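You operate a simulated robot arm through the tools that you are given. There is no shell and no other tool. Be economical: measure what you need, move in short steps, check, and stop when the job is done.

Carry out the task below with a simulated two-armed robot. There is one attempt and no reset: what you move stays moved.

Task
Stack the grey tin from the long table on top of the green tin. Take the glove pack from the long table and leave it on the brown cardboard sheet. Open the yellow drawer. Any order will do.

The check looks at the end state, three seconds after you hand in, the way a careful person would. Anything else that was tipped, shoved, dropped, spilled or broken makes it a failure. Flat cloth is picked up by pressing the open fingertips on it (5 to 10 N) and closing them slowly along it; thin cloth reads only 2 to 8 mm in the jaws.

Robot
Two 7-joint arms with fingered hands on one trunk, on a base that drives. Base frame: it is fixed to the floor where the robot stands at the start and does not move with it; the origin is under the middle of the robot, x ahead of it, y to its left, z up; the surface under the hand at the start is at about z = 780. Units: mm, degrees, N and s.
The left shoulder is at the start at [91, 152, 1032], the right one opposite. With the tool pointing down near the work surface each hand reaches from about 480 to 860 mm from the robot's upright axis, wherever it stands, measured 20 degrees to its own side. Places, roughly: yellow drawer [-2700, -1600, 800]. Payload 3.8 kg a hand.
Tool frame (each hand has its own): the origin (TCP) lies between the finger pads and is the grasp point; the fingertips stand 30 mm ahead of it; z points along the fingers, y is the line along which they close. The gripper opens to 104 mm. The gripper's body begins 35 mm behind the TCP. The gripper is a hand of 5 fingers: y runs from the thumb to the fingers, the wrist lies at [-15, -104, -178] in the tool frame.
Orientation is told as [roll, pitch, yaw] about the base's x, y, z axes, in that order, counted from this pose: with the fingers straight down and the wrist toward the robot, the tool's x, y and z point along [0, 1, 0], [1, 0, 0] and [0, 0, -1] of the base frame.

Tools
- The arms move only by the tool nudge_tool. It takes "left_deltas", "right_deltas" or both (then of equal length, played together; a hand with none holds still); each is a list of rows, each a list of 6 numbers: the shift along the tool's x, y, z in mm, then the turn, a rotation vector about the tool's x, y, z in degrees. In form: [[tx, ty, tz, ax, ay, az], ...]. A call has 1 to 20 rows; each row shifts and turns the commanded pose from where the row before left it, along the tool's axes as they then stand. A row lasts 0.2 s, in which the tool goes at most 50 mm and 8.6 degrees; a call with a longer step from one row to the next is refused whole. A pose out of reach is approached as far as the arm can. The call stops where the force on the tool passes 40 N (or 10 N more than at its start, if that is more) or the arm is blocked; 0.2 s more then pass. In this call time passes only in rows, and 0.2 s behind the last. It gives the time, the measured TCP pose, the force on the tool (base axes), the opening and the grip force at its end, in the units of the frame above (readings bear some noise), with the torque about the TCP (base axes, N m) and any sound that the robot's microphone picked up.
- Cameras (640 x 400 px; columns grow to the right, rows downward): "scene" is now at [222.5, -1.8, 1179.1]; the picture's right is [0.00, -1.00, -0.00], its down [-0.58, -0.00, -0.82] and it looks along [0.82, 0.00, -0.58] (base axes); focal length 214 px, centre (320, 200). "left" rides on the left gripper at [-80, -78, -141] in its tool frame; the picture's right is [-0.78, -0.30, 0.56], its down [0.53, -0.78, 0.33] and it looks along [0.33, 0.56, 0.76] (tool axes); focal length 247 px, centre (320, 200). "right" rides on the right gripper at [80, -78, -141] in its tool frame; the picture's right is [-0.78, 0.30, -0.56], its down [-0.53, -0.78, 0.33] and it looks along [-0.33, 0.56, 0.76] (tool axes); focal length 247 px, centre (320, 200).
- get_image(camera): a new picture of that camera. It takes no simulated time.
- raise_lower(by): slides the trunk up (or, below 0, down) by that many mm; the arms and the scene camera ride with it, the base frame stays. It gives what a move gives, with no picture.
- roll_base(legs): drives the robot by 1 to 6 legs, each [ahead, left, turn to the left] in mm, mm and degrees, along the robot's own axes; the way and the turn of a leg run together, so that a leg with both is an arc; at most 1500 mm and 180 degrees a leg. The arms and the cameras ride along, it lands a little off, and it stops where it bumps. It gives what a move gives.
- finger_targets(index, middle, ring, little, thumb_bend, thumb_turn, hand): sets how far each is bent, from 0 (flat) to 1 (curled in); at 0.3 the hand is open as for a grip, at 0.7 the pads meet at the TCP. One left out holds its place. A second passes; each finger stops where it meets its share of the squeeze, and holds until it gets a number again. It is the only way to open and close the hand. It gives what a move gives, with no picture; readings hold the bend of each and the force on index, middle, ring, little, thumb and palm. thumb_turn goes from beside the hand (0) to across from the fingers (1), as for a grip.
- turn_head(pan, tilt): turns the head with the scene camera to pan (to the left, within 80 degrees either way) and tilt (down, from -29 to 69), counted from straight ahead of the robot. It gives what a move gives.
- measure_at(camera, pixels): there is no depth. For up to 12 entries [column, row, z] of the newest picture of that camera ("zoom" is the newest enlarged one), the place [x, y] in the base frame at which the ray of that pixel passes the height z, good to about 2 mm. It takes no simulated time.
- enlarge(camera, box): a new picture of the part [left, top, right, bottom] of that camera's present view, enlarged. It takes no simulated time.
- finish_job(): hands the job in; it is judged then, once.

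Go step by step. Measure first, check grasps and placings, and put right what went wrong. The budget is 110 turns and 92 pictures, counting those below and the enlarged ones. Unless the task says otherwise, let go and move clear before handing in, and close with one line.

The tools are called after "Emit:" as a command line: name --argument value ..., lists and objects as JSON in quotes. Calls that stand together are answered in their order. nudge_tool: Moves the arms, as the interface text tells. Its arguments: {"type":"object","properties":{"left_deltas":{"type":"array","items":{"type":"array","items":{"type":"number"}}},"right_deltas":{"type":"array","items":{"type":"array","items":{"type":"number"}}}},"required":[]} The other tools are called the same way: raise_lower (by) slides the trunk up or down; finger_targets (index, middle, ring, little, thumb_bend, thumb_turn, hand) moves the fingers one by one; roll_base (legs) drives the base; turn_head (pan, tilt) turns the head that bears the scene camera; get_image (camera) takes a picture; measure_at (camera, pixels) gives the place at which the rays of pixels pass given heights; enlarge (camera, box) takes an enlarged picture of a part of a camera's view; finish_job () hands the job in.

At the start:

```text
time: 0.0
left_ee_pos: [526.0, 193.6, 1122.3]
left_tcp_rot: [-0.1, 0.0, 0.0]
left_contact_force: [-0.1, 0.0, 0.0]
left_torque: [0.01, 0.02, 0.0]
left_finger_gap: 103.9
left_grip_force: 0.0
left_shape: jaw
left_bend: [0.3, 0.3, 0.3, 0.3, 0.3, 0.98]
left_finger forces: [0.0, 0.0, 0.0, 0.0, 0.1, 0.0]
right_ee_pos: [467.7, -270.2, 1113.8]
right_tcp_rot: [0.0, 0.0, -0.1]
right_contact_force: [-0.4, 0.2, -0.4]
right_torque: [-0.02, -0.03, 0.02]
right_finger_gap: 103.4
right_grip_force: 0.0
right_shape: jaw
right_bend: [0.3, 0.3, 0.3, 0.3, 0.3, 0.98]
right_finger forces: [0.1, 0.1, 0.0, 0.0, 0.1, 0.0]
trunk travel left (down, up): [-125.0, 331.0]
robot x, y, heading: [-0.2, 3.1, -0.0]
head pan, tilt: [0.1, 18.9]
```

scene: 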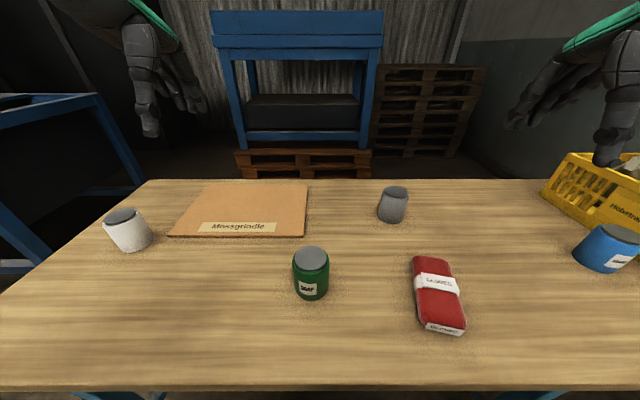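
right: 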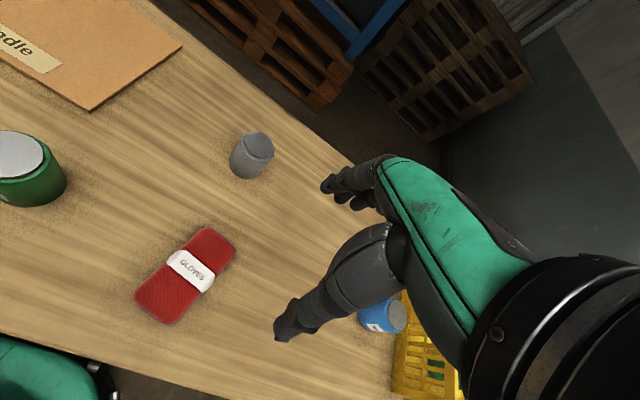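
left: 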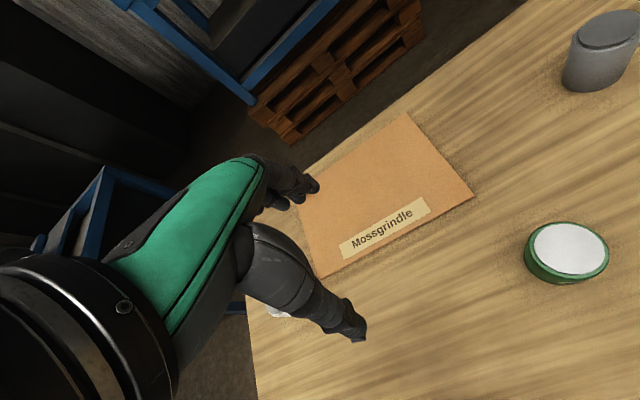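

The scene shows the green tin near (311,273), the grey tin near (393,205), the gloves near (438,293) and the cardboard near (245,210). I'll enlarge the view and measure these first.

Emit:
enlarge --camera "scene" --box '[270, 170, 490, 345]'

Emit:
measure_at --camera "scene" --pixels '[[311, 298, 780], [295, 285, 780], [327, 285, 780], [392, 222, 780], [378, 213, 780], [407, 213, 780], [172, 235, 783], [304, 237, 783], [309, 184, 783], [203, 184, 783], [428, 333, 780], [465, 333, 780]]'

Emit:
measure_at --camera "right" --pixels '[[205, 228, 805], [236, 243, 805], [135, 300, 805], [168, 324, 805], [232, 165, 780], [250, 179, 780], [270, 160, 780], [236, 145, 850], [270, 145, 850], [253, 132, 850]]'

```text
2.29 times, centred on (380, 258) of scene
```

zoom: 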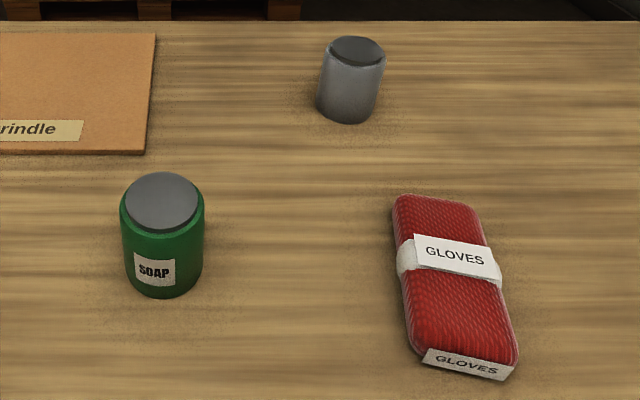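

```text
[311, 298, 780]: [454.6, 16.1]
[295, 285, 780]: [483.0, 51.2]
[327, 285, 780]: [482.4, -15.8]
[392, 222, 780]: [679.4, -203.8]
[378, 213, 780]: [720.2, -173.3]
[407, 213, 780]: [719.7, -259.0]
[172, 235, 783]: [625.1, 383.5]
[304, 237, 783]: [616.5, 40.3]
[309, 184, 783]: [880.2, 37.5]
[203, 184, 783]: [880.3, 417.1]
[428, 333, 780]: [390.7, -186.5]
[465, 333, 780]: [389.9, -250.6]
```

```text
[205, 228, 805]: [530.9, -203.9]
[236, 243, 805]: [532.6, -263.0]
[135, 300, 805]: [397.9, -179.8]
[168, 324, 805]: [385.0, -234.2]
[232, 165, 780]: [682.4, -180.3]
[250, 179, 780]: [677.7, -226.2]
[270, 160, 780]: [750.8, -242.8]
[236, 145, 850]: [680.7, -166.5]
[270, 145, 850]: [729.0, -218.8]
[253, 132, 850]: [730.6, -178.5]
```

I'll triangulate the lids and the glove pack using two cameras.

Emit:
measure_at --camera "scene" --pixels '[[311, 258.4, 840], [311, 258.4, 880], [396.2, 192.5, 840], [396.2, 192.5, 880], [298, 258.4, 860], [324, 258.4, 860], [384.5, 192.5, 860], [408, 192.5, 860], [311, 271, 860], [311, 246, 860], [396, 199, 860], [396, 186.5, 860]]'

Emit:
measure_at --camera "left" --pixels '[[570, 248, 840], [570, 248, 880], [534, 248, 860], [607, 250, 860], [525, 258, 840], [610, 256, 840], [606, 30, 840], [606, 30, 880], [579, 34, 860], [637, 26, 860]]'

Emit:
measure_at --camera "right" --pixels '[[258, 145, 840], [258, 145, 880], [191, 270, 800], [191, 270, 820]]'

Emit:
enlarge --camera "right" --box '[110, 110, 290, 340]'

```text
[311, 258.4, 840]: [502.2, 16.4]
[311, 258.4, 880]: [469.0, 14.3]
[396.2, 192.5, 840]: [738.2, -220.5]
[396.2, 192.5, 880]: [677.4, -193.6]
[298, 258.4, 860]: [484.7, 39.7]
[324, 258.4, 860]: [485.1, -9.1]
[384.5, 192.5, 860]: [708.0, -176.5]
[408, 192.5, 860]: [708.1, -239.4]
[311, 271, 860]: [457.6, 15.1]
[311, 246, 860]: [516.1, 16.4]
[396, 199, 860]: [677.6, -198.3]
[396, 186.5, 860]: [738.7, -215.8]
```

```text
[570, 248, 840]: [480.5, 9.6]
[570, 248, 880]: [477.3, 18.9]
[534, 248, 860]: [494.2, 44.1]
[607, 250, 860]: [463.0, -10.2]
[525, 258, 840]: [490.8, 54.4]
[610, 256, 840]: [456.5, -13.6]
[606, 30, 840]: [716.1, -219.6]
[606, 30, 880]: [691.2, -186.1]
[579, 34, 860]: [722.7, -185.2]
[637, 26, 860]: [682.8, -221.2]
```

```text
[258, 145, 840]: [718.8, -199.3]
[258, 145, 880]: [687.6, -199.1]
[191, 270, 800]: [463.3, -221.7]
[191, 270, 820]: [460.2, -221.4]
```

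```text
1.74 times, centred on (200, 225) of right
```

zoom: 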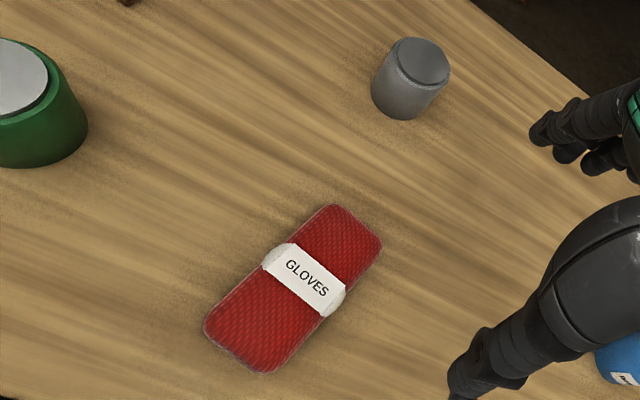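

Triangulation puts the green tin at about (482,16) with its top near 865, the grey tin at about (701,-204) with its top near 865, and the gloves at about (461,-218) lying about 10° off x. I'll move the right hand above the grey tin.

Emit:
nudge_tool --right_deltas '[[11, 39, 27, 0, 0, 0], [11, 39, 27, 0, 0, 0], [11, 39, 27, 0, 0, 0], [11, 39, 27, 0, 0, 0], [11, 39, 27, 0, 0, 0], [11, 39, 27, 0, 0, 0]]'

Emit:
get_image --camera "scene"

Emit:
get_image --camera "right"

```text
time: 1.4
left_ee_pos: [529.5, 195.0, 1120.2]
left_tcp_rot: [0.0, 0.2, -0.1]
left_contact_force: [0.1, -0.3, -0.4]
left_torque: [0.0, 0.02, -0.01]
left_finger_gap: 103.3
left_grip_force: 0.1
left_shape: jaw
left_bend: [0.3, 0.3, 0.3, 0.3, 0.3, 0.98]
left_finger forces: [0.0, 0.1, 0.0, 0.0, 0.1, 0.0]
right_ee_pos: [703.5, -203.7, 947.9]
right_tcp_rot: [-0.1, 0.0, 0.0]
right_contact_force: [-0.3, 0.4, -1.0]
right_torque: [-0.02, 0.01, -0.01]
right_finger_gap: 103.6
right_grip_force: 0.1
right_shape: jaw
right_bend: [0.3, 0.3, 0.3, 0.3, 0.3, 0.98]
right_finger forces: [0.0, 0.1, 0.0, 0.0, 0.0, 0.0]
trunk travel left (down, up): [-125.0, 331.0]
robot x, y, heading: [-0.2, 0.1, -0.0]
head pan, tilt: [0.1, 18.9]
```

```text
86 pictures are left
```

scene: 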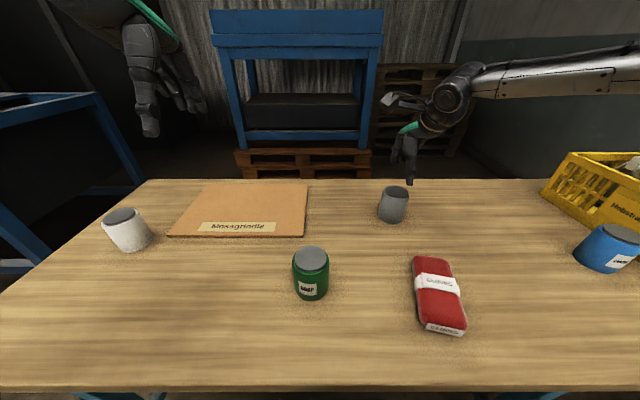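

```text
85 pictures are left
```

right: 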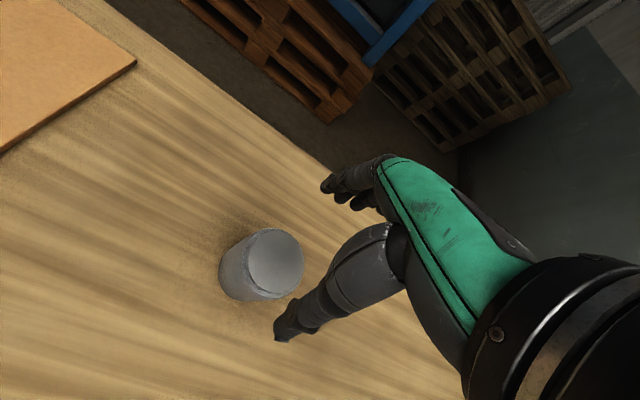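

The right camera sees the grey lid at (277,260). I'll measure it there to refine the centre.

Emit:
enlarge --camera "right" --box '[200, 200, 360, 320]'

Emit:
measure_at --camera "right" --pixels '[[276, 262, 865], [276, 262, 850], [250, 240, 865], [303, 262, 865], [280, 230, 865], [268, 299, 865], [219, 270, 780], [250, 301, 780], [225, 295, 780]]'

```text
3.33 times, centred on (280, 260) of right
```

zoom: 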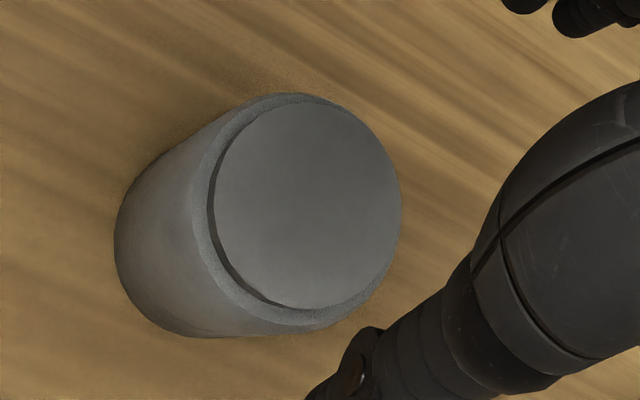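

```text
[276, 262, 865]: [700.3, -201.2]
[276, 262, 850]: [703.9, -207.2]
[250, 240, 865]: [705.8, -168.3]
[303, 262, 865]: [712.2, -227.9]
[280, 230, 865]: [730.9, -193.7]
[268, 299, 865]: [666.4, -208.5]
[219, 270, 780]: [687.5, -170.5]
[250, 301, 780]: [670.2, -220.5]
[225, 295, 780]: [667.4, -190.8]
```

The grey centre is at about (701,-202), within 3 mm of the TCP. I'll descend to TCP z of about 842.

Emit:
nudge_tool --right_deltas '[[1, -2, 27, 0, 0, 0], [0, 0, 27, 0, 0, 0], [0, 0, 27, 0, 0, 0], [0, 0, 15, 0, 0, 0], [0, 0, 10, 0, 0, 0]]'

Emit:
get_image --camera "right"

```text
time: 2.6
left_ee_pos: [526.8, 194.3, 1121.8]
left_tcp_rot: [0.0, 0.0, 0.0]
left_contact_force: [0.1, 0.3, 0.7]
left_torque: [0.0, -0.02, 0.0]
left_finger_gap: 103.8
left_grip_force: 0.1
left_shape: jaw
left_bend: [0.3, 0.3, 0.3, 0.3, 0.3, 0.98]
left_finger forces: [0.0, 0.0, 0.0, 0.1, 0.0, 0.0]
right_ee_pos: [699.7, -202.7, 845.7]
right_tcp_rot: [0.1, 0.0, 0.0]
right_contact_force: [-0.2, 0.4, 1.4]
right_torque: [0.01, 0.01, 0.0]
right_finger_gap: 103.8
right_grip_force: 0.0
right_shape: jaw
right_bend: [0.3, 0.3, 0.3, 0.3, 0.3, 0.98]
right_finger forces: [0.0, 0.0, 0.0, 0.0, 0.0, 0.0]
trunk travel left (down, up): [-125.0, 331.0]
robot x, y, heading: [0.8, 1.2, -0.0]
head pan, tilt: [0.1, 18.9]
```

```text
83 pictures are left
```

right: 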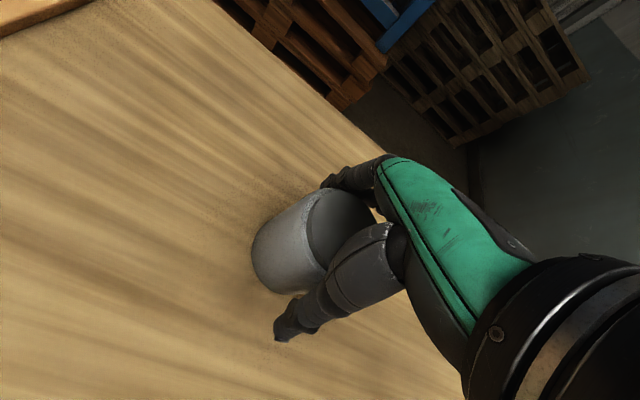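

The tin stands between the thumb and fingers, so I'll close the hand.

Emit:
finger_targets --hand "right" --index 0.6 --middle 0.6 --ring 0.6 --little 0.6 --thumb_bend 0.6

Emit:
get_image --camera "right"

```text
time: 3.6
left_ee_pos: [527.1, 193.7, 1121.9]
left_tcp_rot: [0.1, -0.1, 0.0]
left_contact_force: [0.1, -0.3, 0.1]
left_torque: [-0.01, -0.02, -0.01]
left_finger_gap: 103.7
left_grip_force: 0.0
left_shape: jaw
left_bend: [0.3, 0.3, 0.3, 0.3, 0.3, 0.98]
left_finger forces: [0.0, 0.1, 0.0, 0.1, 0.0, 0.0]
right_ee_pos: [699.5, -202.4, 846.4]
right_tcp_rot: [0.1, -0.1, -0.1]
right_contact_force: [3.2, -1.3, 2.4]
right_torque: [-0.04, -0.41, 0.0]
right_finger_gap: 68.0
right_grip_force: 29.2
right_shape: fingers
right_bend: [0.4, 0.5, 0.56, 0.6, 0.51, 0.96]
right_finger forces: [19.0, 7.9, 2.5, 0.0, 28.2, 0.0]
trunk travel left (down, up): [-125.0, 331.0]
robot x, y, heading: [0.1, -0.8, 0.2]
head pan, tilt: [0.1, 18.9]
```

```text
82 pictures are left
```

right: 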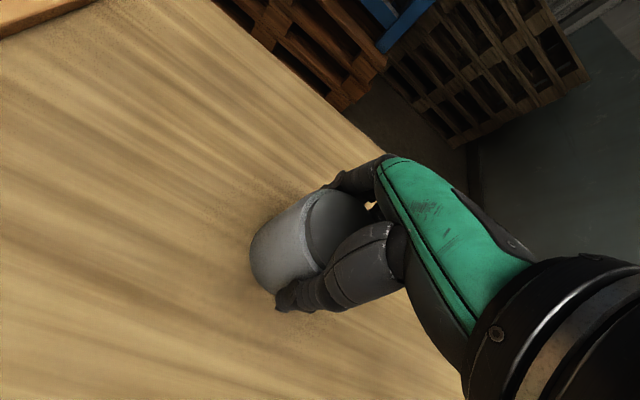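

The grip is 29 N, carried mostly by the index and thumb. I'll lift slowly and check.

Emit:
nudge_tool --right_deltas '[[0, 0, -8, 0, 0, 0], [0, 0, -15, 0, 0, 0], [0, 0, -25, 0, 0, 0], [0, 0, -25, 0, 0, 0], [0, 0, -25, 0, 0, 0], [0, 0, -30, 0, 0, 0], [0, 0, -20, 0, 0, 0]]'

Emit:
get_image --camera "right"

Emit:
enlarge --camera "scene" --box '[320, 60, 520, 240]'

```text
time: 5.2
left_ee_pos: [528.1, 194.2, 1120.9]
left_tcp_rot: [0.0, 0.0, 0.0]
left_contact_force: [0.3, 0.9, 0.6]
left_torque: [-0.02, -0.03, -0.01]
left_finger_gap: 104.1
left_grip_force: 0.1
left_shape: jaw
left_bend: [0.3, 0.3, 0.3, 0.3, 0.3, 0.98]
left_finger forces: [0.0, 0.0, 0.1, 0.0, 0.1, 0.0]
right_ee_pos: [698.6, -203.3, 992.5]
right_tcp_rot: [0.1, 0.2, 0.0]
right_contact_force: [0.3, 0.7, -4.3]
right_torque: [-0.01, -0.03, 0.0]
right_finger_gap: 67.6
right_grip_force: 26.0
right_shape: fingers
right_bend: [0.4, 0.5, 0.57, 0.6, 0.51, 0.96]
right_finger forces: [16.1, 6.5, 1.9, 0.1, 27.3, 0.0]
trunk travel left (down, up): [-125.0, 331.0]
robot x, y, heading: [0.4, -4.6, -0.0]
head pan, tilt: [0.1, 18.9]
```

```text
81 pictures are left
```

right: 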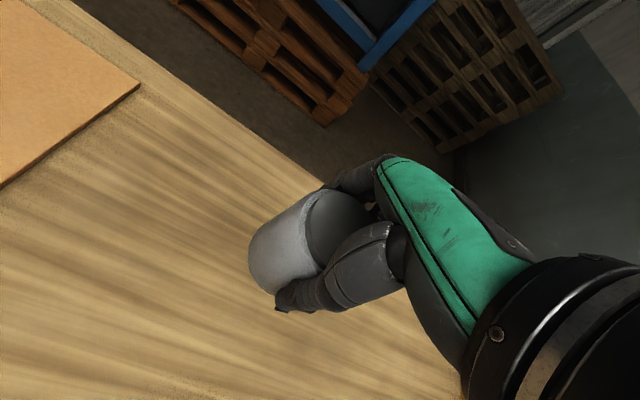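

```text
2.22 times, centred on (420, 150) of scene
```

zoom: 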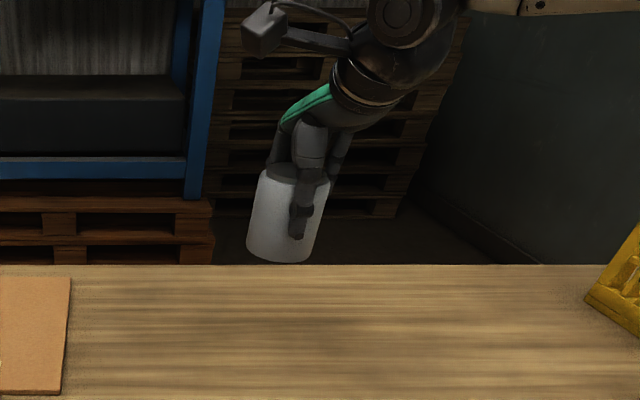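

The tin is held steady and upright, with its bottom at about z 926. I'll back the base up 150 mm so the green tin sits comfortably in reach.

Emit:
roll_base --legs '[[-150, 0, 0]]'

Emit:
get_image --camera "scene"

```text
time: 6.6
left_ee_pos: [379.4, 195.2, 1121.5]
left_tcp_rot: [-0.1, 0.1, 0.2]
left_contact_force: [-0.5, 0.0, 0.1]
left_torque: [0.02, -0.02, 0.01]
left_finger_gap: 103.4
left_grip_force: 0.0
left_shape: jaw
left_bend: [0.3, 0.3, 0.3, 0.3, 0.3, 0.98]
left_finger forces: [0.0, 0.1, 0.0, 0.0, 0.0, 0.0]
right_ee_pos: [553.7, -202.4, 992.4]
right_tcp_rot: [0.0, 0.2, 0.1]
right_contact_force: [-0.2, -0.1, -3.7]
right_torque: [0.02, -0.04, -0.01]
right_finger_gap: 67.5
right_grip_force: 25.6
right_shape: fingers
right_bend: [0.4, 0.5, 0.57, 0.6, 0.51, 0.96]
right_finger forces: [16.0, 6.6, 2.0, 0.0, 27.2, 0.1]
trunk travel left (down, up): [-125.0, 331.0]
robot x, y, heading: [-147.3, 2.4, 0.1]
head pan, tilt: [0.1, 18.9]
```

```text
79 pictures are left
```

scene: 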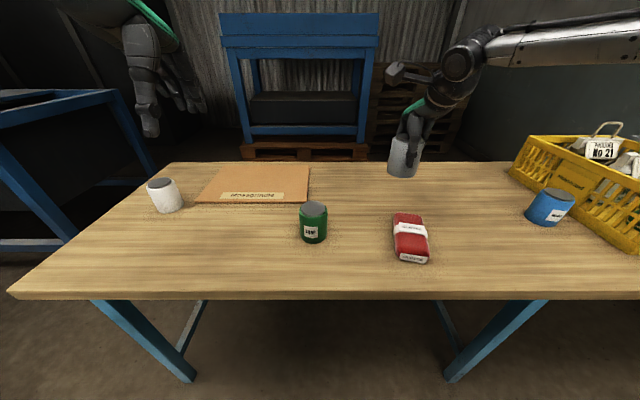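

The grip holds. I'll refine the green tin's position from this view and see where the grey tin hangs.

Emit:
enlarge --camera "scene" --box '[280, 190, 350, 250]'

Emit:
enlarge --camera "right" --box '[0, 100, 420, 400]'

```text
6.67 times, centred on (315, 220) of scene
```

zoom: 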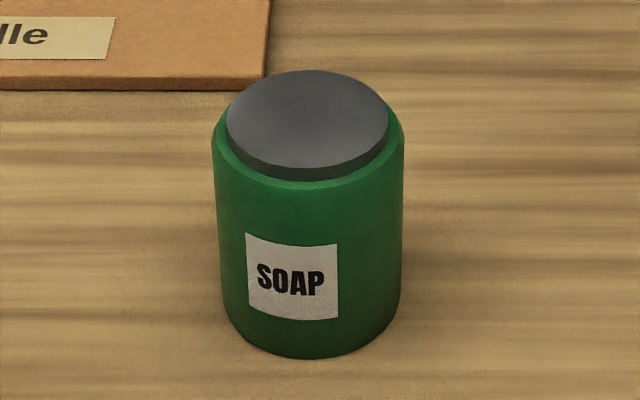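

```text
1.33 times, centred on (210, 250) of right
```

zoom: 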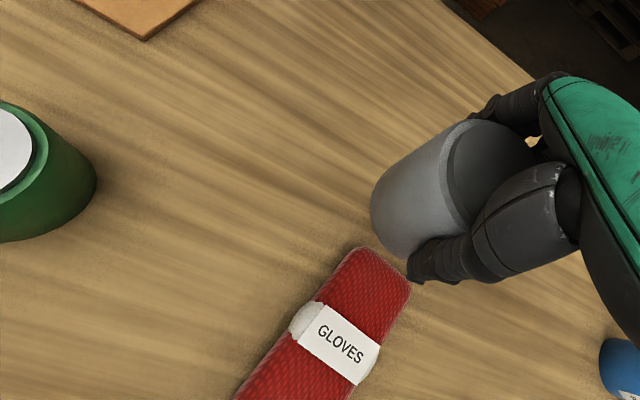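

Emit:
measure_at --camera "scene" --pixels '[[313.05, 207.7, 860], [313.05, 207.7, 870], [313.05, 207.7, 880], [312.75, 243.7, 780], [299, 232, 780], [327, 232, 780], [312.9, 200.6, 870], [312.9, 214.5, 870], [301, 207.7, 870], [325.3, 207.7, 870]]'

Emit:
measure_at --camera "right" --pixels '[[248, 254, 926], [267, 291, 926], [252, 275, 926], [256, 235, 926], [305, 205, 1011], [325, 188, 1011]]'

```text
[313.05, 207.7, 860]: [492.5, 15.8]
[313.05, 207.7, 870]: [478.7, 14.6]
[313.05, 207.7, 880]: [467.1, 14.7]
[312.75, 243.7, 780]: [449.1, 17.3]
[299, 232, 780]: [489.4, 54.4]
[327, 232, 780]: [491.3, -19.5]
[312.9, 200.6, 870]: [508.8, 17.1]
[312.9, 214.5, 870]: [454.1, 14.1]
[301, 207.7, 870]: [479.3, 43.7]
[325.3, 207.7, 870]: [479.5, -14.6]
```

```text
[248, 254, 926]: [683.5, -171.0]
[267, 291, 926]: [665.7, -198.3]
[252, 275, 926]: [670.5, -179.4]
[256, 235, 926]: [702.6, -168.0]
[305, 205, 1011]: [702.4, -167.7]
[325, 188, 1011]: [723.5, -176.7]
```

The grey tin's bottom circle fits a centre at TCP + (0.5, +2), and it hangs upright. The green tin is at about (480,16) with its lid near z 868. I'll move halfway and look at the lid with the right camera.

Emit:
nudge_tool --right_deltas '[[30, -18, 0, 0, 0, 0], [30, -19, 0, 0, 0, 0], [30, -19, 0, 0, 0, 0], [30, -18, 0, 0, 0, 0]]'

Emit:
get_image --camera "right"

```text
time: 7.6
left_ee_pos: [380.3, 194.9, 1121.2]
left_tcp_rot: [0.0, 0.0, 0.1]
left_contact_force: [0.8, -0.1, 0.2]
left_torque: [0.02, -0.02, 0.02]
left_finger_gap: 103.6
left_grip_force: 0.0
left_shape: jaw
left_bend: [0.3, 0.3, 0.3, 0.3, 0.3, 0.98]
left_finger forces: [0.1, 0.1, 0.0, 0.1, 0.0, 0.0]
right_ee_pos: [476.6, -79.3, 991.5]
right_tcp_rot: [0.0, 0.1, 0.0]
right_contact_force: [0.4, 0.4, -4.0]
right_torque: [0.0, 0.0, -0.02]
right_finger_gap: 67.6
right_grip_force: 25.3
right_shape: fingers
right_bend: [0.4, 0.5, 0.57, 0.6, 0.51, 0.96]
right_finger forces: [15.9, 6.5, 1.9, 0.0, 26.6, 0.0]
trunk travel left (down, up): [-125.0, 331.0]
robot x, y, heading: [-146.3, -4.0, -0.1]
head pan, tilt: [0.1, 18.9]
```

```text
76 pictures are left
```

right: 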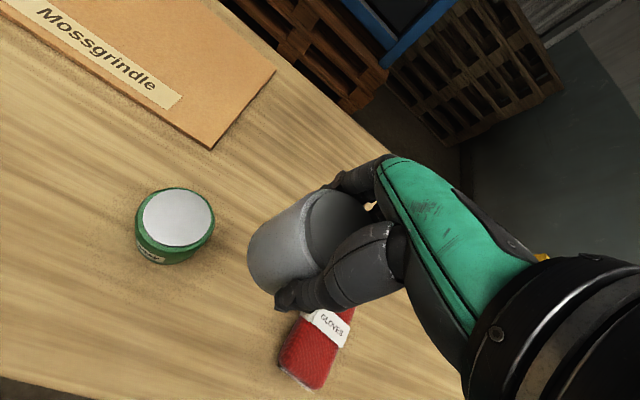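

Emit:
measure_at --camera "right" --pixels '[[177, 217, 865], [177, 217, 870], [141, 220, 868], [212, 215, 868], [178, 189, 868], [176, 246, 868], [160, 265, 780], [248, 254, 925], [267, 291, 925], [252, 275, 925], [256, 235, 925]]'

Emit:
measure_at --camera "scene" --pixels '[[313.05, 207.7, 866]]'

```text
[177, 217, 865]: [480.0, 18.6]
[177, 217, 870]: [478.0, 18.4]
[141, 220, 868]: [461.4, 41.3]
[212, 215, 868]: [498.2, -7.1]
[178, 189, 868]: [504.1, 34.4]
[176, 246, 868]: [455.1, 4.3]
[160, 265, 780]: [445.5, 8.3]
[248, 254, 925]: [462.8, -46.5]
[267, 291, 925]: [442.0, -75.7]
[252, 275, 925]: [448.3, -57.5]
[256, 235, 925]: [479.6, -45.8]
```

```text
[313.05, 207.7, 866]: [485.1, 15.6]
```

The lid centre agrees at about (480,17), and the grey centre is now at (475.5,-78). I'll shift by (+4.5,+95), lower 35 mm and check.

Emit:
nudge_tool --right_deltas '[[32, 2, 0, 0, 0, 0], [32, 1, 0, 0, 0, 0], [31, 1.5, 0, 0, 0, 0], [0, 0, 20, 0, 0, 0], [0, 0, 15, 0, 0, 0]]'

Emit:
enlarge --camera "scene" --box '[250, 120, 380, 250]'

Emit:
get_image --camera "right"

Emit:
get_image --camera "left"

```text
time: 8.8
left_ee_pos: [380.1, 195.1, 1122.3]
left_tcp_rot: [0.0, 0.2, 0.2]
left_contact_force: [0.3, 0.2, -0.7]
left_torque: [0.02, -0.04, -0.04]
left_finger_gap: 103.8
left_grip_force: 0.1
left_shape: jaw
left_bend: [0.3, 0.3, 0.3, 0.3, 0.3, 0.98]
left_finger forces: [0.0, 0.1, 0.0, 0.0, 0.1, 0.0]
right_ee_pos: [469.8, -70.6, 950.6]
right_tcp_rot: [0.0, 0.1, -0.1]
right_contact_force: [-0.1, 0.8, -4.4]
right_torque: [0.01, -0.01, -0.01]
right_finger_gap: 67.4
right_grip_force: 25.7
right_shape: fingers
right_bend: [0.4, 0.51, 0.58, 0.6, 0.51, 0.96]
right_finger forces: [16.0, 6.4, 1.9, 0.1, 26.6, 0.0]
right hand out of reach, approached as far as the arm can: row 1, 2, 3
trunk travel left (down, up): [-125.0, 331.0]
robot x, y, heading: [-151.3, 1.0, -0.1]
head pan, tilt: [0.1, 18.9]
```

```text
3.08 times, centred on (315, 185) of scene
```

zoom: 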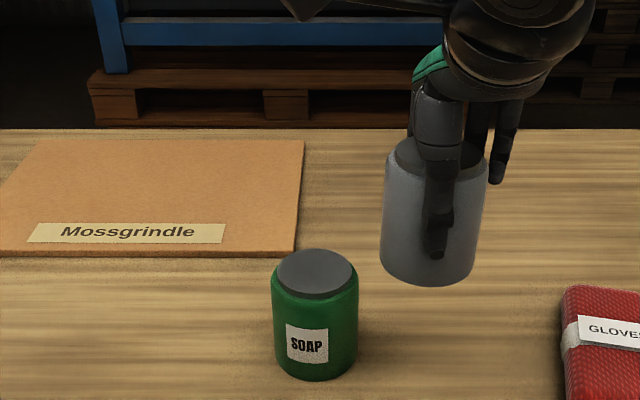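

```text
74 pictures are left
```

right: 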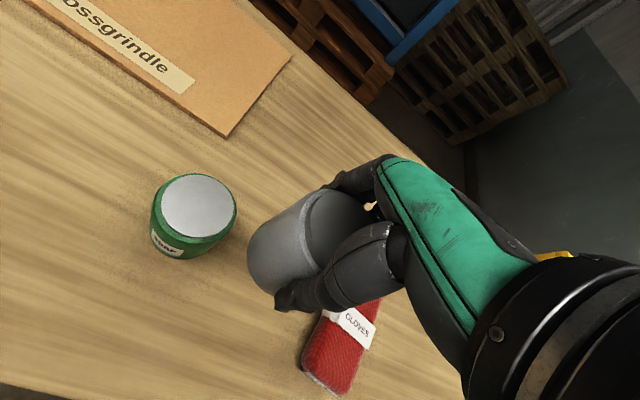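

```text
73 pictures are left
```

left: 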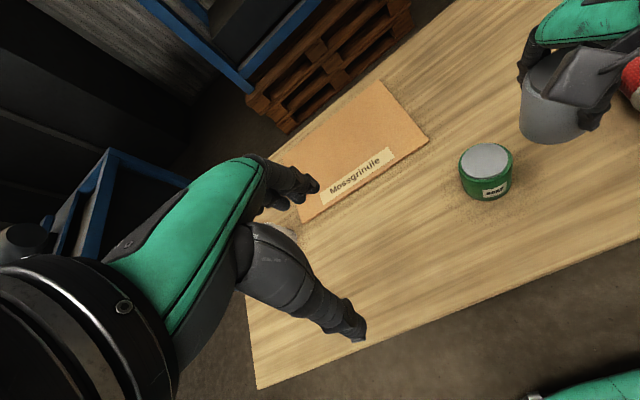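

The right hand ran out of reach toward the left at (470,-71). I'll raise it well clear and drive the base 160 mm left.

Emit:
nudge_tool --right_deltas '[[0, 0, -25, 0, 0, 0], [0, 0, -30, 0, 0, 0], [-10, 0, 0, 0, 0, 0]]'

Emit:
roll_base --legs '[[0, 160, 0]]'

Emit:
get_image --camera "scene"

Emit:
get_image --camera "right"

```text
time: 9.6
left_ee_pos: [378.8, 195.1, 1122.0]
left_tcp_rot: [0.0, 0.1, 0.1]
left_contact_force: [0.5, -0.8, -0.1]
left_torque: [-0.02, 0.0, 0.01]
left_finger_gap: 103.7
left_grip_force: 0.1
left_shape: jaw
left_bend: [0.3, 0.3, 0.3, 0.3, 0.3, 0.98]
left_finger forces: [0.0, 0.0, 0.0, 0.0, 0.0, 0.1]
right_ee_pos: [473.0, -83.0, 1006.6]
right_tcp_rot: [0.0, 0.1, 0.1]
right_contact_force: [1.1, 0.5, -4.2]
right_torque: [-0.01, 0.01, 0.01]
right_finger_gap: 67.5
right_grip_force: 25.0
right_shape: fingers
right_bend: [0.4, 0.51, 0.58, 0.6, 0.51, 0.96]
right_finger forces: [15.9, 6.4, 1.9, 0.0, 26.2, 0.0]
right hand out of reach, approached as far as the arm can: row 2
trunk travel left (down, up): [-125.0, 331.0]
robot x, y, heading: [-145.2, -2.3, 0.2]
head pan, tilt: [0.1, 18.9]
```

```text
time: 11.0
left_ee_pos: [381.4, 352.5, 1120.8]
left_tcp_rot: [0.0, 0.0, 0.0]
left_contact_force: [0.3, -0.8, 0.9]
left_torque: [-0.01, 0.02, 0.03]
left_finger_gap: 103.5
left_grip_force: 0.0
left_shape: jaw
left_bend: [0.3, 0.3, 0.3, 0.3, 0.3, 0.98]
left_finger forces: [0.0, 0.0, 0.1, 0.0, 0.1, 0.1]
right_ee_pos: [473.2, 75.8, 1006.9]
right_tcp_rot: [0.1, 0.1, -0.1]
right_contact_force: [-0.8, -0.6, -4.2]
right_torque: [-0.03, 0.0, 0.02]
right_finger_gap: 67.3
right_grip_force: 25.3
right_shape: fingers
right_bend: [0.4, 0.51, 0.58, 0.6, 0.51, 0.96]
right_finger forces: [16.0, 6.2, 1.9, 0.1, 26.3, 0.0]
trunk travel left (down, up): [-125.0, 331.0]
robot x, y, heading: [-147.4, 163.8, -0.1]
head pan, tilt: [0.1, 18.9]
```

```text
72 pictures are left
```

scene: 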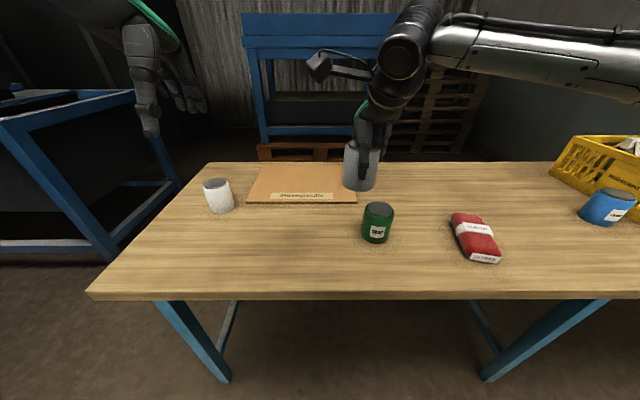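

```text
71 pictures are left
```

right: 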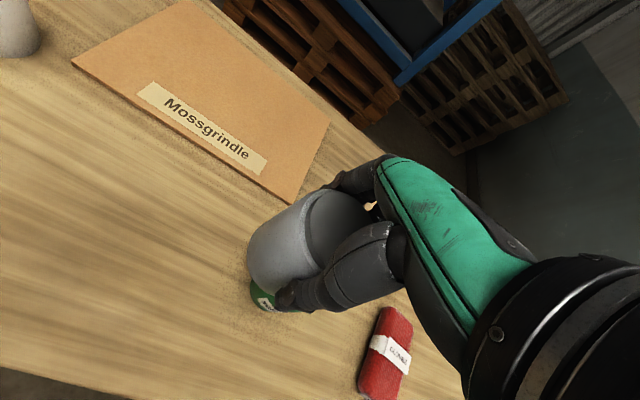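

Now I'll move to above the green tin (dx +7.5, dy -60) and lower to about 20 mm above it.

Emit:
nudge_tool --right_deltas '[[-20, 2.5, 0, 0, 0, 0], [-20, 2.5, 0, 0, 0, 0], [-20, 2.5, 0, 0, 0, 0], [0, 0, 20, 0, 0, 0], [0, 0, 20, 0, 0, 0], [0, 0, 12, 0, 0, 0]]'

Emit:
enlarge --camera "scene" --box '[320, 130, 440, 260]'

Emit:
get_image --camera "left"

Emit:
get_image --camera "right"

```text
time: 12.4
left_ee_pos: [380.4, 353.1, 1121.3]
left_tcp_rot: [0.0, 0.1, -0.1]
left_contact_force: [0.0, -0.1, -0.8]
left_torque: [0.01, -0.03, 0.02]
left_finger_gap: 103.8
left_grip_force: 0.1
left_shape: jaw
left_bend: [0.3, 0.3, 0.3, 0.3, 0.3, 0.98]
left_finger forces: [0.1, 0.0, 0.0, 0.0, 0.0, 0.0]
right_ee_pos: [481.4, 15.6, 954.9]
right_tcp_rot: [0.0, 0.0, -0.2]
right_contact_force: [-0.2, -0.5, -3.8]
right_torque: [-0.04, 0.02, 0.0]
right_finger_gap: 67.4
right_grip_force: 24.7
right_shape: fingers
right_bend: [0.4, 0.51, 0.58, 0.6, 0.51, 0.96]
right_finger forces: [15.9, 6.3, 1.9, 0.0, 26.1, 0.0]
trunk travel left (down, up): [-125.0, 331.0]
robot x, y, heading: [-150.8, 162.4, -0.2]
head pan, tilt: [0.1, 18.9]
```

```text
3.08 times, centred on (380, 195) of scene
```

zoom: 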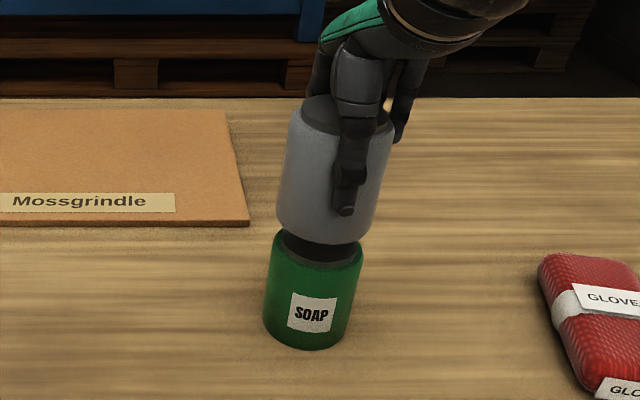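

```text
69 pictures are left
```

left: 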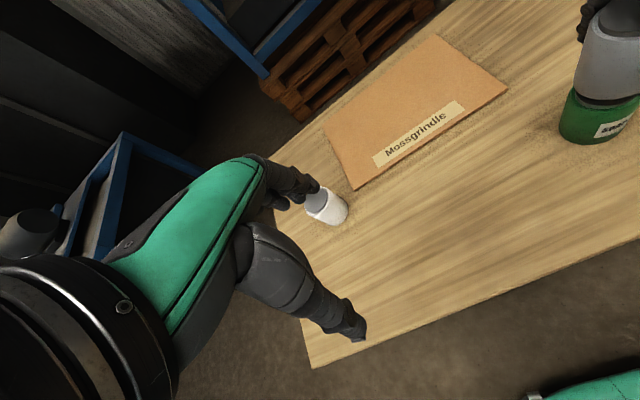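

```text
68 pictures are left
```

right: 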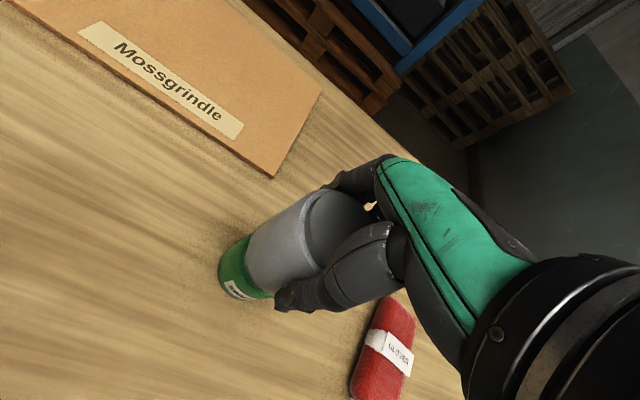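

I'll check the alignment numerically from both cameras.

Emit:
enlarge --camera "right" --box '[200, 180, 340, 320]'

Emit:
measure_at --camera "right" --pixels '[[247, 254, 888.5], [267, 291, 888.5], [252, 275, 888.5], [256, 235, 888.5], [219, 275, 780], [222, 286, 780], [233, 297, 780], [250, 300, 780], [224, 262, 780]]'

Emit:
measure_at --camera "scene" --pixels '[[375, 243, 780]]'

```text
2.86 times, centred on (270, 250) of right
```

zoom: 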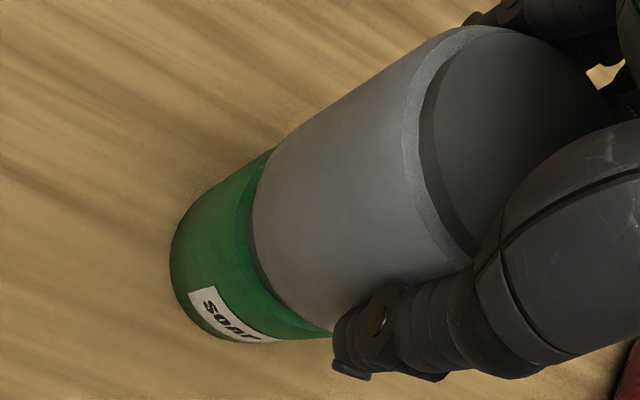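

```text
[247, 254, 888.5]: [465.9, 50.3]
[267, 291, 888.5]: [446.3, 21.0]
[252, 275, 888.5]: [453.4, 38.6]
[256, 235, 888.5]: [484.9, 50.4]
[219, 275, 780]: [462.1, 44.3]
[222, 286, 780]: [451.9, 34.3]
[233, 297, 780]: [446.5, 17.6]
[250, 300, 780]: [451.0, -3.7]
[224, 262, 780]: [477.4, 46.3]
```

```text
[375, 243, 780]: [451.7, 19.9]
```

Both fits put the grey tin (479.5,17) over the green tin (478.5,14.5) to within about 3 mm. I'll lower it gently.

Emit:
nudge_tool --right_deltas '[[-0.5, 0, 7, 0, 0, 0], [0, 0, 6, 0, 0, 0], [0, 0, 3, 0, 0, 0], [0, 0, 1.5, 0, 0, 0], [0, 0, 0, 0, 0, 0]]'

Emit:
enlarge --camera "scene" --box '[320, 130, 440, 260]'

```text
time: 13.6
left_ee_pos: [380.0, 353.6, 1121.1]
left_tcp_rot: [0.0, 0.2, -0.1]
left_contact_force: [-0.6, -0.9, 0.0]
left_torque: [0.0, 0.01, 0.01]
left_finger_gap: 103.7
left_grip_force: 0.1
left_shape: jaw
left_bend: [0.3, 0.3, 0.3, 0.3, 0.3, 0.98]
left_finger forces: [0.0, 0.0, 0.0, 0.0, 0.0, 0.0]
right_ee_pos: [479.4, 15.7, 936.4]
right_tcp_rot: [-0.1, 0.0, -0.2]
right_contact_force: [0.0, 0.1, -3.8]
right_torque: [0.0, -0.02, 0.02]
right_finger_gap: 67.4
right_grip_force: 24.3
right_shape: fingers
right_bend: [0.4, 0.51, 0.58, 0.6, 0.51, 0.96]
right_finger forces: [15.8, 6.3, 1.9, 0.0, 26.0, 0.1]
trunk travel left (down, up): [-125.0, 331.0]
robot x, y, heading: [-146.1, 159.6, 0.1]
head pan, tilt: [0.1, 18.9]
```

```text
3.08 times, centred on (380, 195) of scene
```

zoom: 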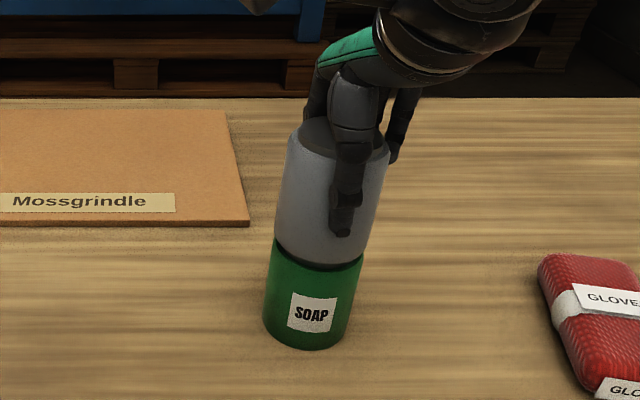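

The grey tin is nearly on the lid with no contact yet, so I'll continue in 1 mm steps.

Emit:
nudge_tool --right_deltas '[[0, 0, 1, 0, 0, 0], [0, 0, 1, 0, 0, 0], [0, 0, 1, 0, 0, 0], [0, 0, 0, 0, 0, 0]]'

```text
time: 14.6
left_ee_pos: [380.2, 353.7, 1122.7]
left_tcp_rot: [0.0, 0.0, -0.1]
left_contact_force: [-0.2, -0.3, 0.2]
left_torque: [-0.03, -0.01, 0.0]
left_finger_gap: 103.7
left_grip_force: 0.1
left_shape: jaw
left_bend: [0.3, 0.3, 0.3, 0.3, 0.3, 0.98]
left_finger forces: [0.0, 0.0, 0.1, 0.1, 0.1, 0.0]
right_ee_pos: [480.9, 15.5, 936.0]
right_tcp_rot: [0.1, 0.1, -0.2]
right_contact_force: [0.1, -0.9, -2.0]
right_torque: [-0.03, -0.05, -0.05]
right_finger_gap: 67.5
right_grip_force: 25.6
right_shape: fingers
right_bend: [0.4, 0.51, 0.58, 0.6, 0.51, 0.96]
right_finger forces: [16.1, 6.6, 2.0, 0.0, 26.3, 0.1]
trunk travel left (down, up): [-125.0, 331.0]
robot x, y, heading: [-149.7, 164.5, -0.0]
head pan, tilt: [0.1, 18.9]
```

Emit:
nudge_tool --right_deltas '[[0, 0, 1, 0, 0, 0], [0, 0, 1, 0, 0, 0], [0, 0, 0, 0, 0, 0]]'

```text
time: 15.4
left_ee_pos: [378.5, 355.5, 1121.5]
left_tcp_rot: [0.1, 0.0, -0.1]
left_contact_force: [-0.1, 0.0, -0.6]
left_torque: [0.0, 0.01, 0.0]
left_finger_gap: 103.6
left_grip_force: 0.1
left_shape: jaw
left_bend: [0.3, 0.3, 0.3, 0.3, 0.3, 0.98]
left_finger forces: [0.1, 0.0, 0.1, 0.0, 0.0, 0.1]
right_ee_pos: [480.2, 16.0, 935.3]
right_tcp_rot: [0.1, -0.1, -0.2]
right_contact_force: [0.3, 0.5, 7.7]
right_torque: [-0.14, -0.36, 0.03]
right_finger_gap: 67.6
right_grip_force: 27.3
right_shape: fingers
right_bend: [0.4, 0.5, 0.57, 0.6, 0.51, 0.96]
right_finger forces: [17.2, 7.7, 2.8, 0.1, 27.7, 0.1]
trunk travel left (down, up): [-125.0, 331.0]
robot x, y, heading: [-146.0, 157.7, 0.0]
head pan, tilt: [0.1, 18.9]
```

The force has risen to +7.7 N, so the tin is seated. I'll release in two small symmetric stages.

Emit:
finger_targets --hand "right" --index 0.38 --middle 0.45 --ring 0.5 --little 0.5 --thumb_bend 0.48

Emit:
finger_targets --hand "right" --index 0.28 --middle 0.28 --ring 0.28 --little 0.28 --thumb_bend 0.28

Emit:
get_image --camera "right"

Emit:
enlarge --camera "scene" --box '[320, 130, 440, 260]'

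```text
time: 16.4
left_ee_pos: [378.7, 354.3, 1121.9]
left_tcp_rot: [0.0, -0.1, -0.1]
left_contact_force: [-0.4, 0.6, -0.1]
left_torque: [0.01, -0.03, -0.02]
left_finger_gap: 103.8
left_grip_force: 0.2
left_shape: jaw
left_bend: [0.3, 0.3, 0.3, 0.3, 0.3, 0.98]
left_finger forces: [0.1, 0.1, 0.1, 0.1, 0.1, 0.0]
right_ee_pos: [479.9, 15.8, 933.5]
right_tcp_rot: [0.0, 0.1, -0.2]
right_contact_force: [-1.9, 0.5, 5.7]
right_torque: [-0.03, -0.1, 0.01]
right_finger_gap: 80.2
right_grip_force: 7.5
right_shape: fingers
right_bend: [0.35, 0.45, 0.5, 0.5, 0.46, 0.97]
right_finger forces: [6.5, 0.6, 0.1, 0.1, 8.3, 0.0]
trunk travel left (down, up): [-125.0, 331.0]
robot x, y, heading: [-147.4, 160.9, -0.2]
head pan, tilt: [0.1, 18.9]
```

```text
time: 17.4
left_ee_pos: [380.5, 354.0, 1122.2]
left_tcp_rot: [0.0, 0.1, -0.2]
left_contact_force: [0.0, 0.0, -0.6]
left_torque: [-0.01, -0.01, 0.0]
left_finger_gap: 103.7
left_grip_force: 0.0
left_shape: jaw
left_bend: [0.3, 0.3, 0.3, 0.3, 0.3, 0.98]
left_finger forces: [0.0, 0.0, 0.1, 0.0, 0.0, 0.0]
right_ee_pos: [480.1, 15.9, 933.0]
right_tcp_rot: [0.0, 0.1, -0.2]
right_contact_force: [-0.1, 0.0, 0.4]
right_torque: [0.04, 0.0, 0.0]
right_finger_gap: 107.6
right_grip_force: 0.0
right_shape: fingers
right_bend: [0.28, 0.28, 0.28, 0.28, 0.28, 0.97]
right_finger forces: [0.1, 0.1, 0.1, 0.0, 0.1, 0.1]
trunk travel left (down, up): [-125.0, 331.0]
robot x, y, heading: [-146.6, 156.2, -0.2]
head pan, tilt: [0.1, 18.9]
```

```text
65 pictures are left
```

right: 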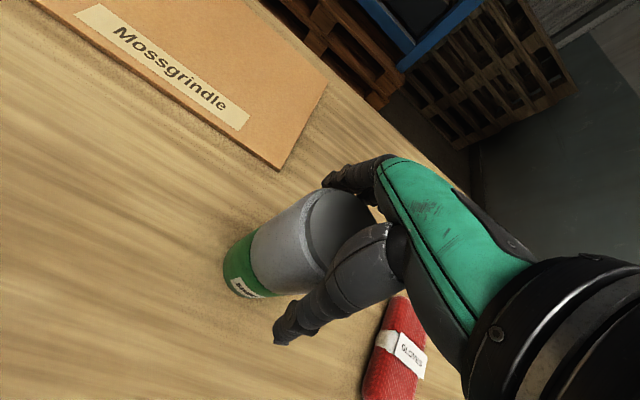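

```text
3.08 times, centred on (380, 195) of scene
```

zoom: 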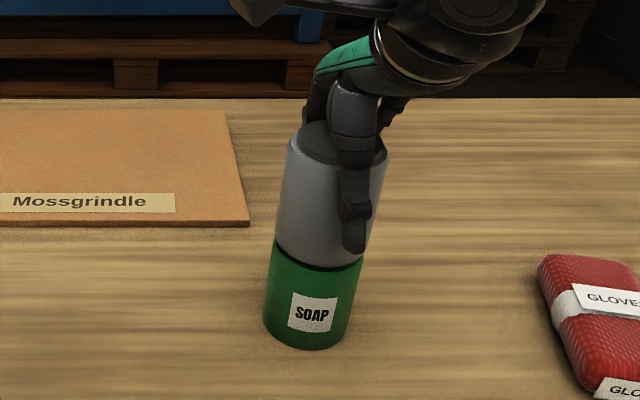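

The hand is open and the stack stands. I'll rise straight up.

Emit:
nudge_tool --right_deltas '[[0, 0, -15, 0, 0, 0], [0, 0, -25, 0, 0, 0], [0, 0, -30, 0, 0, 0], [0, 0, -35, 0, 0, 0], [0, 0, -35, 0, 0, 0]]'

Emit:
get_image --camera "right"

Emit:
get_image --camera "scene"

```text
time: 18.6
left_ee_pos: [378.9, 353.3, 1121.1]
left_tcp_rot: [-0.1, 0.0, -0.2]
left_contact_force: [-0.3, 0.0, 0.0]
left_torque: [-0.03, -0.02, 0.0]
left_finger_gap: 103.7
left_grip_force: 0.0
left_shape: jaw
left_bend: [0.3, 0.3, 0.3, 0.3, 0.3, 0.98]
left_finger forces: [0.1, 0.1, 0.0, 0.0, 0.0, 0.0]
right_ee_pos: [479.4, 15.2, 1073.3]
right_tcp_rot: [0.0, 0.0, -0.2]
right_contact_force: [-0.1, 0.2, 1.3]
right_torque: [0.0, -0.01, 0.01]
right_finger_gap: 107.5
right_grip_force: 0.0
right_shape: fingers
right_bend: [0.28, 0.28, 0.28, 0.28, 0.28, 0.97]
right_finger forces: [0.1, 0.0, 0.0, 0.0, 0.0, 0.0]
trunk travel left (down, up): [-125.0, 331.0]
robot x, y, heading: [-148.8, 163.1, -0.2]
head pan, tilt: [0.1, 18.9]
```

```text
63 pictures are left
```

right: 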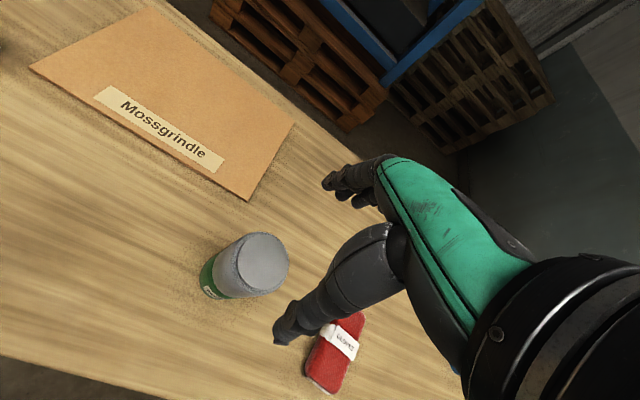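

```text
62 pictures are left
```

scene: 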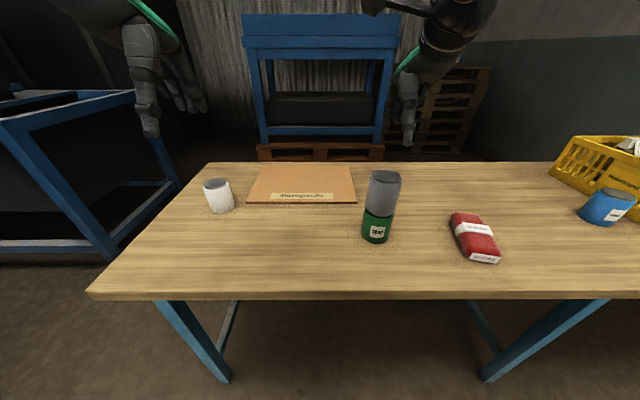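

The stack stands clean. Next I'll take the right hand over the gloves at (461,-218) and turn it 80° so the fingers close across the pack.

Emit:
nudge_tool --right_deltas '[[-46, -4, 0, 0, 0, 0], [-47, -4, 0, 0, 0, 0], [-47, -4, 0, 0, 0, 0], [-47, -4, 0, 0, 0, 0], [-46, -3, 0, 0, 0, 0], [0, 0, 14, 0, 0, -8], [0, 0, 14, 0, 0, -8], [0, 0, 14, 0, 0, -8], [0, 0, 14, 0, 0, -8], [0, 0, 14, 0, 0, -8], [0, 0, 14, 0, 0, -8], [0, 0, 14, 0, 0, -8], [0, 0, 14, 0, 0, -8], [0, 0, 14, 0, 0, -8], [0, 0, 14, 0, 0, -8]]'

Emit:
get_image --camera "right"

Emit:
get_image --camera "scene"

```text
time: 21.8
left_ee_pos: [380.4, 353.8, 1121.1]
left_tcp_rot: [0.0, 0.2, -0.1]
left_contact_force: [-0.1, -0.2, -1.2]
left_torque: [0.01, -0.01, -0.03]
left_finger_gap: 103.7
left_grip_force: 0.1
left_shape: jaw
left_bend: [0.3, 0.3, 0.3, 0.3, 0.3, 0.98]
left_finger forces: [0.0, 0.1, 0.1, 0.0, 0.0, 0.1]
right_ee_pos: [459.9, -217.2, 930.9]
right_tcp_rot: [0.1, 0.0, 79.9]
right_contact_force: [-0.6, 0.7, -0.2]
right_torque: [-0.01, 0.01, 0.0]
right_finger_gap: 107.4
right_grip_force: 0.1
right_shape: fingers
right_bend: [0.28, 0.28, 0.28, 0.28, 0.28, 0.97]
right_finger forces: [0.1, 0.0, 0.1, 0.0, 0.1, 0.1]
trunk travel left (down, up): [-125.0, 331.0]
robot x, y, heading: [-147.1, 158.5, -0.1]
head pan, tilt: [0.1, 18.9]
```

```text
61 pictures are left
```

right: 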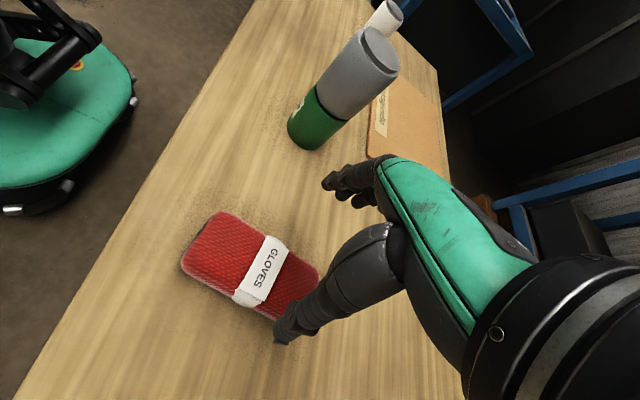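

```text
60 pictures are left
```

scene: 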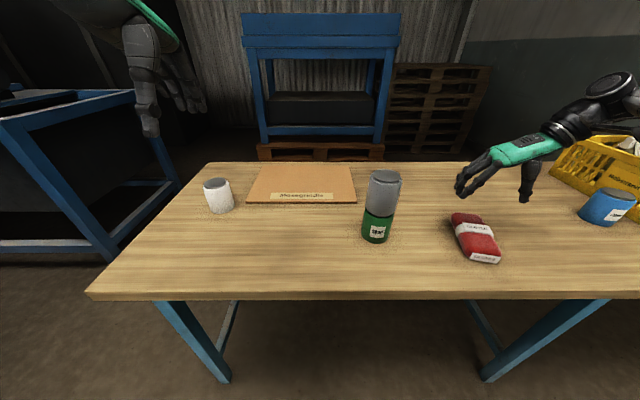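

I'm measuring the gloves' top outline from this view.

Emit:
enlarge --camera "right" --box '[160, 180, 360, 350]'

Emit:
measure_at --camera "right" --pixels '[[215, 212, 800], [183, 262, 800], [265, 236, 800], [232, 297, 800], [318, 268, 800], [264, 266, 805], [180, 268, 780]]'

```text
2.35 times, centred on (260, 265) of right
```

zoom: 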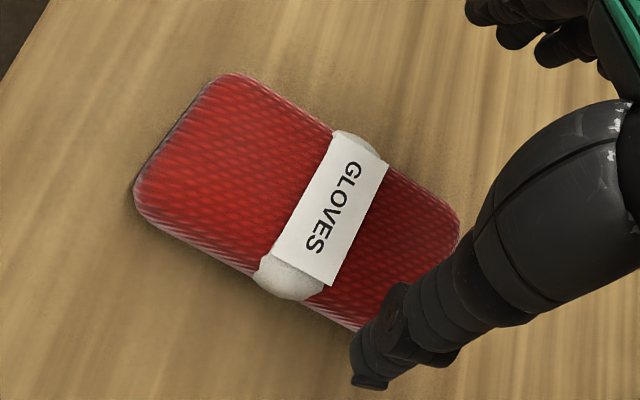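

```text
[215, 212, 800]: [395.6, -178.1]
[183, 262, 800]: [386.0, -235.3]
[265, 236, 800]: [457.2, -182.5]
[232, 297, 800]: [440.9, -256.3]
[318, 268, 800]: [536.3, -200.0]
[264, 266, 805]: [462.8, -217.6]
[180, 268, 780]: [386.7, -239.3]
```

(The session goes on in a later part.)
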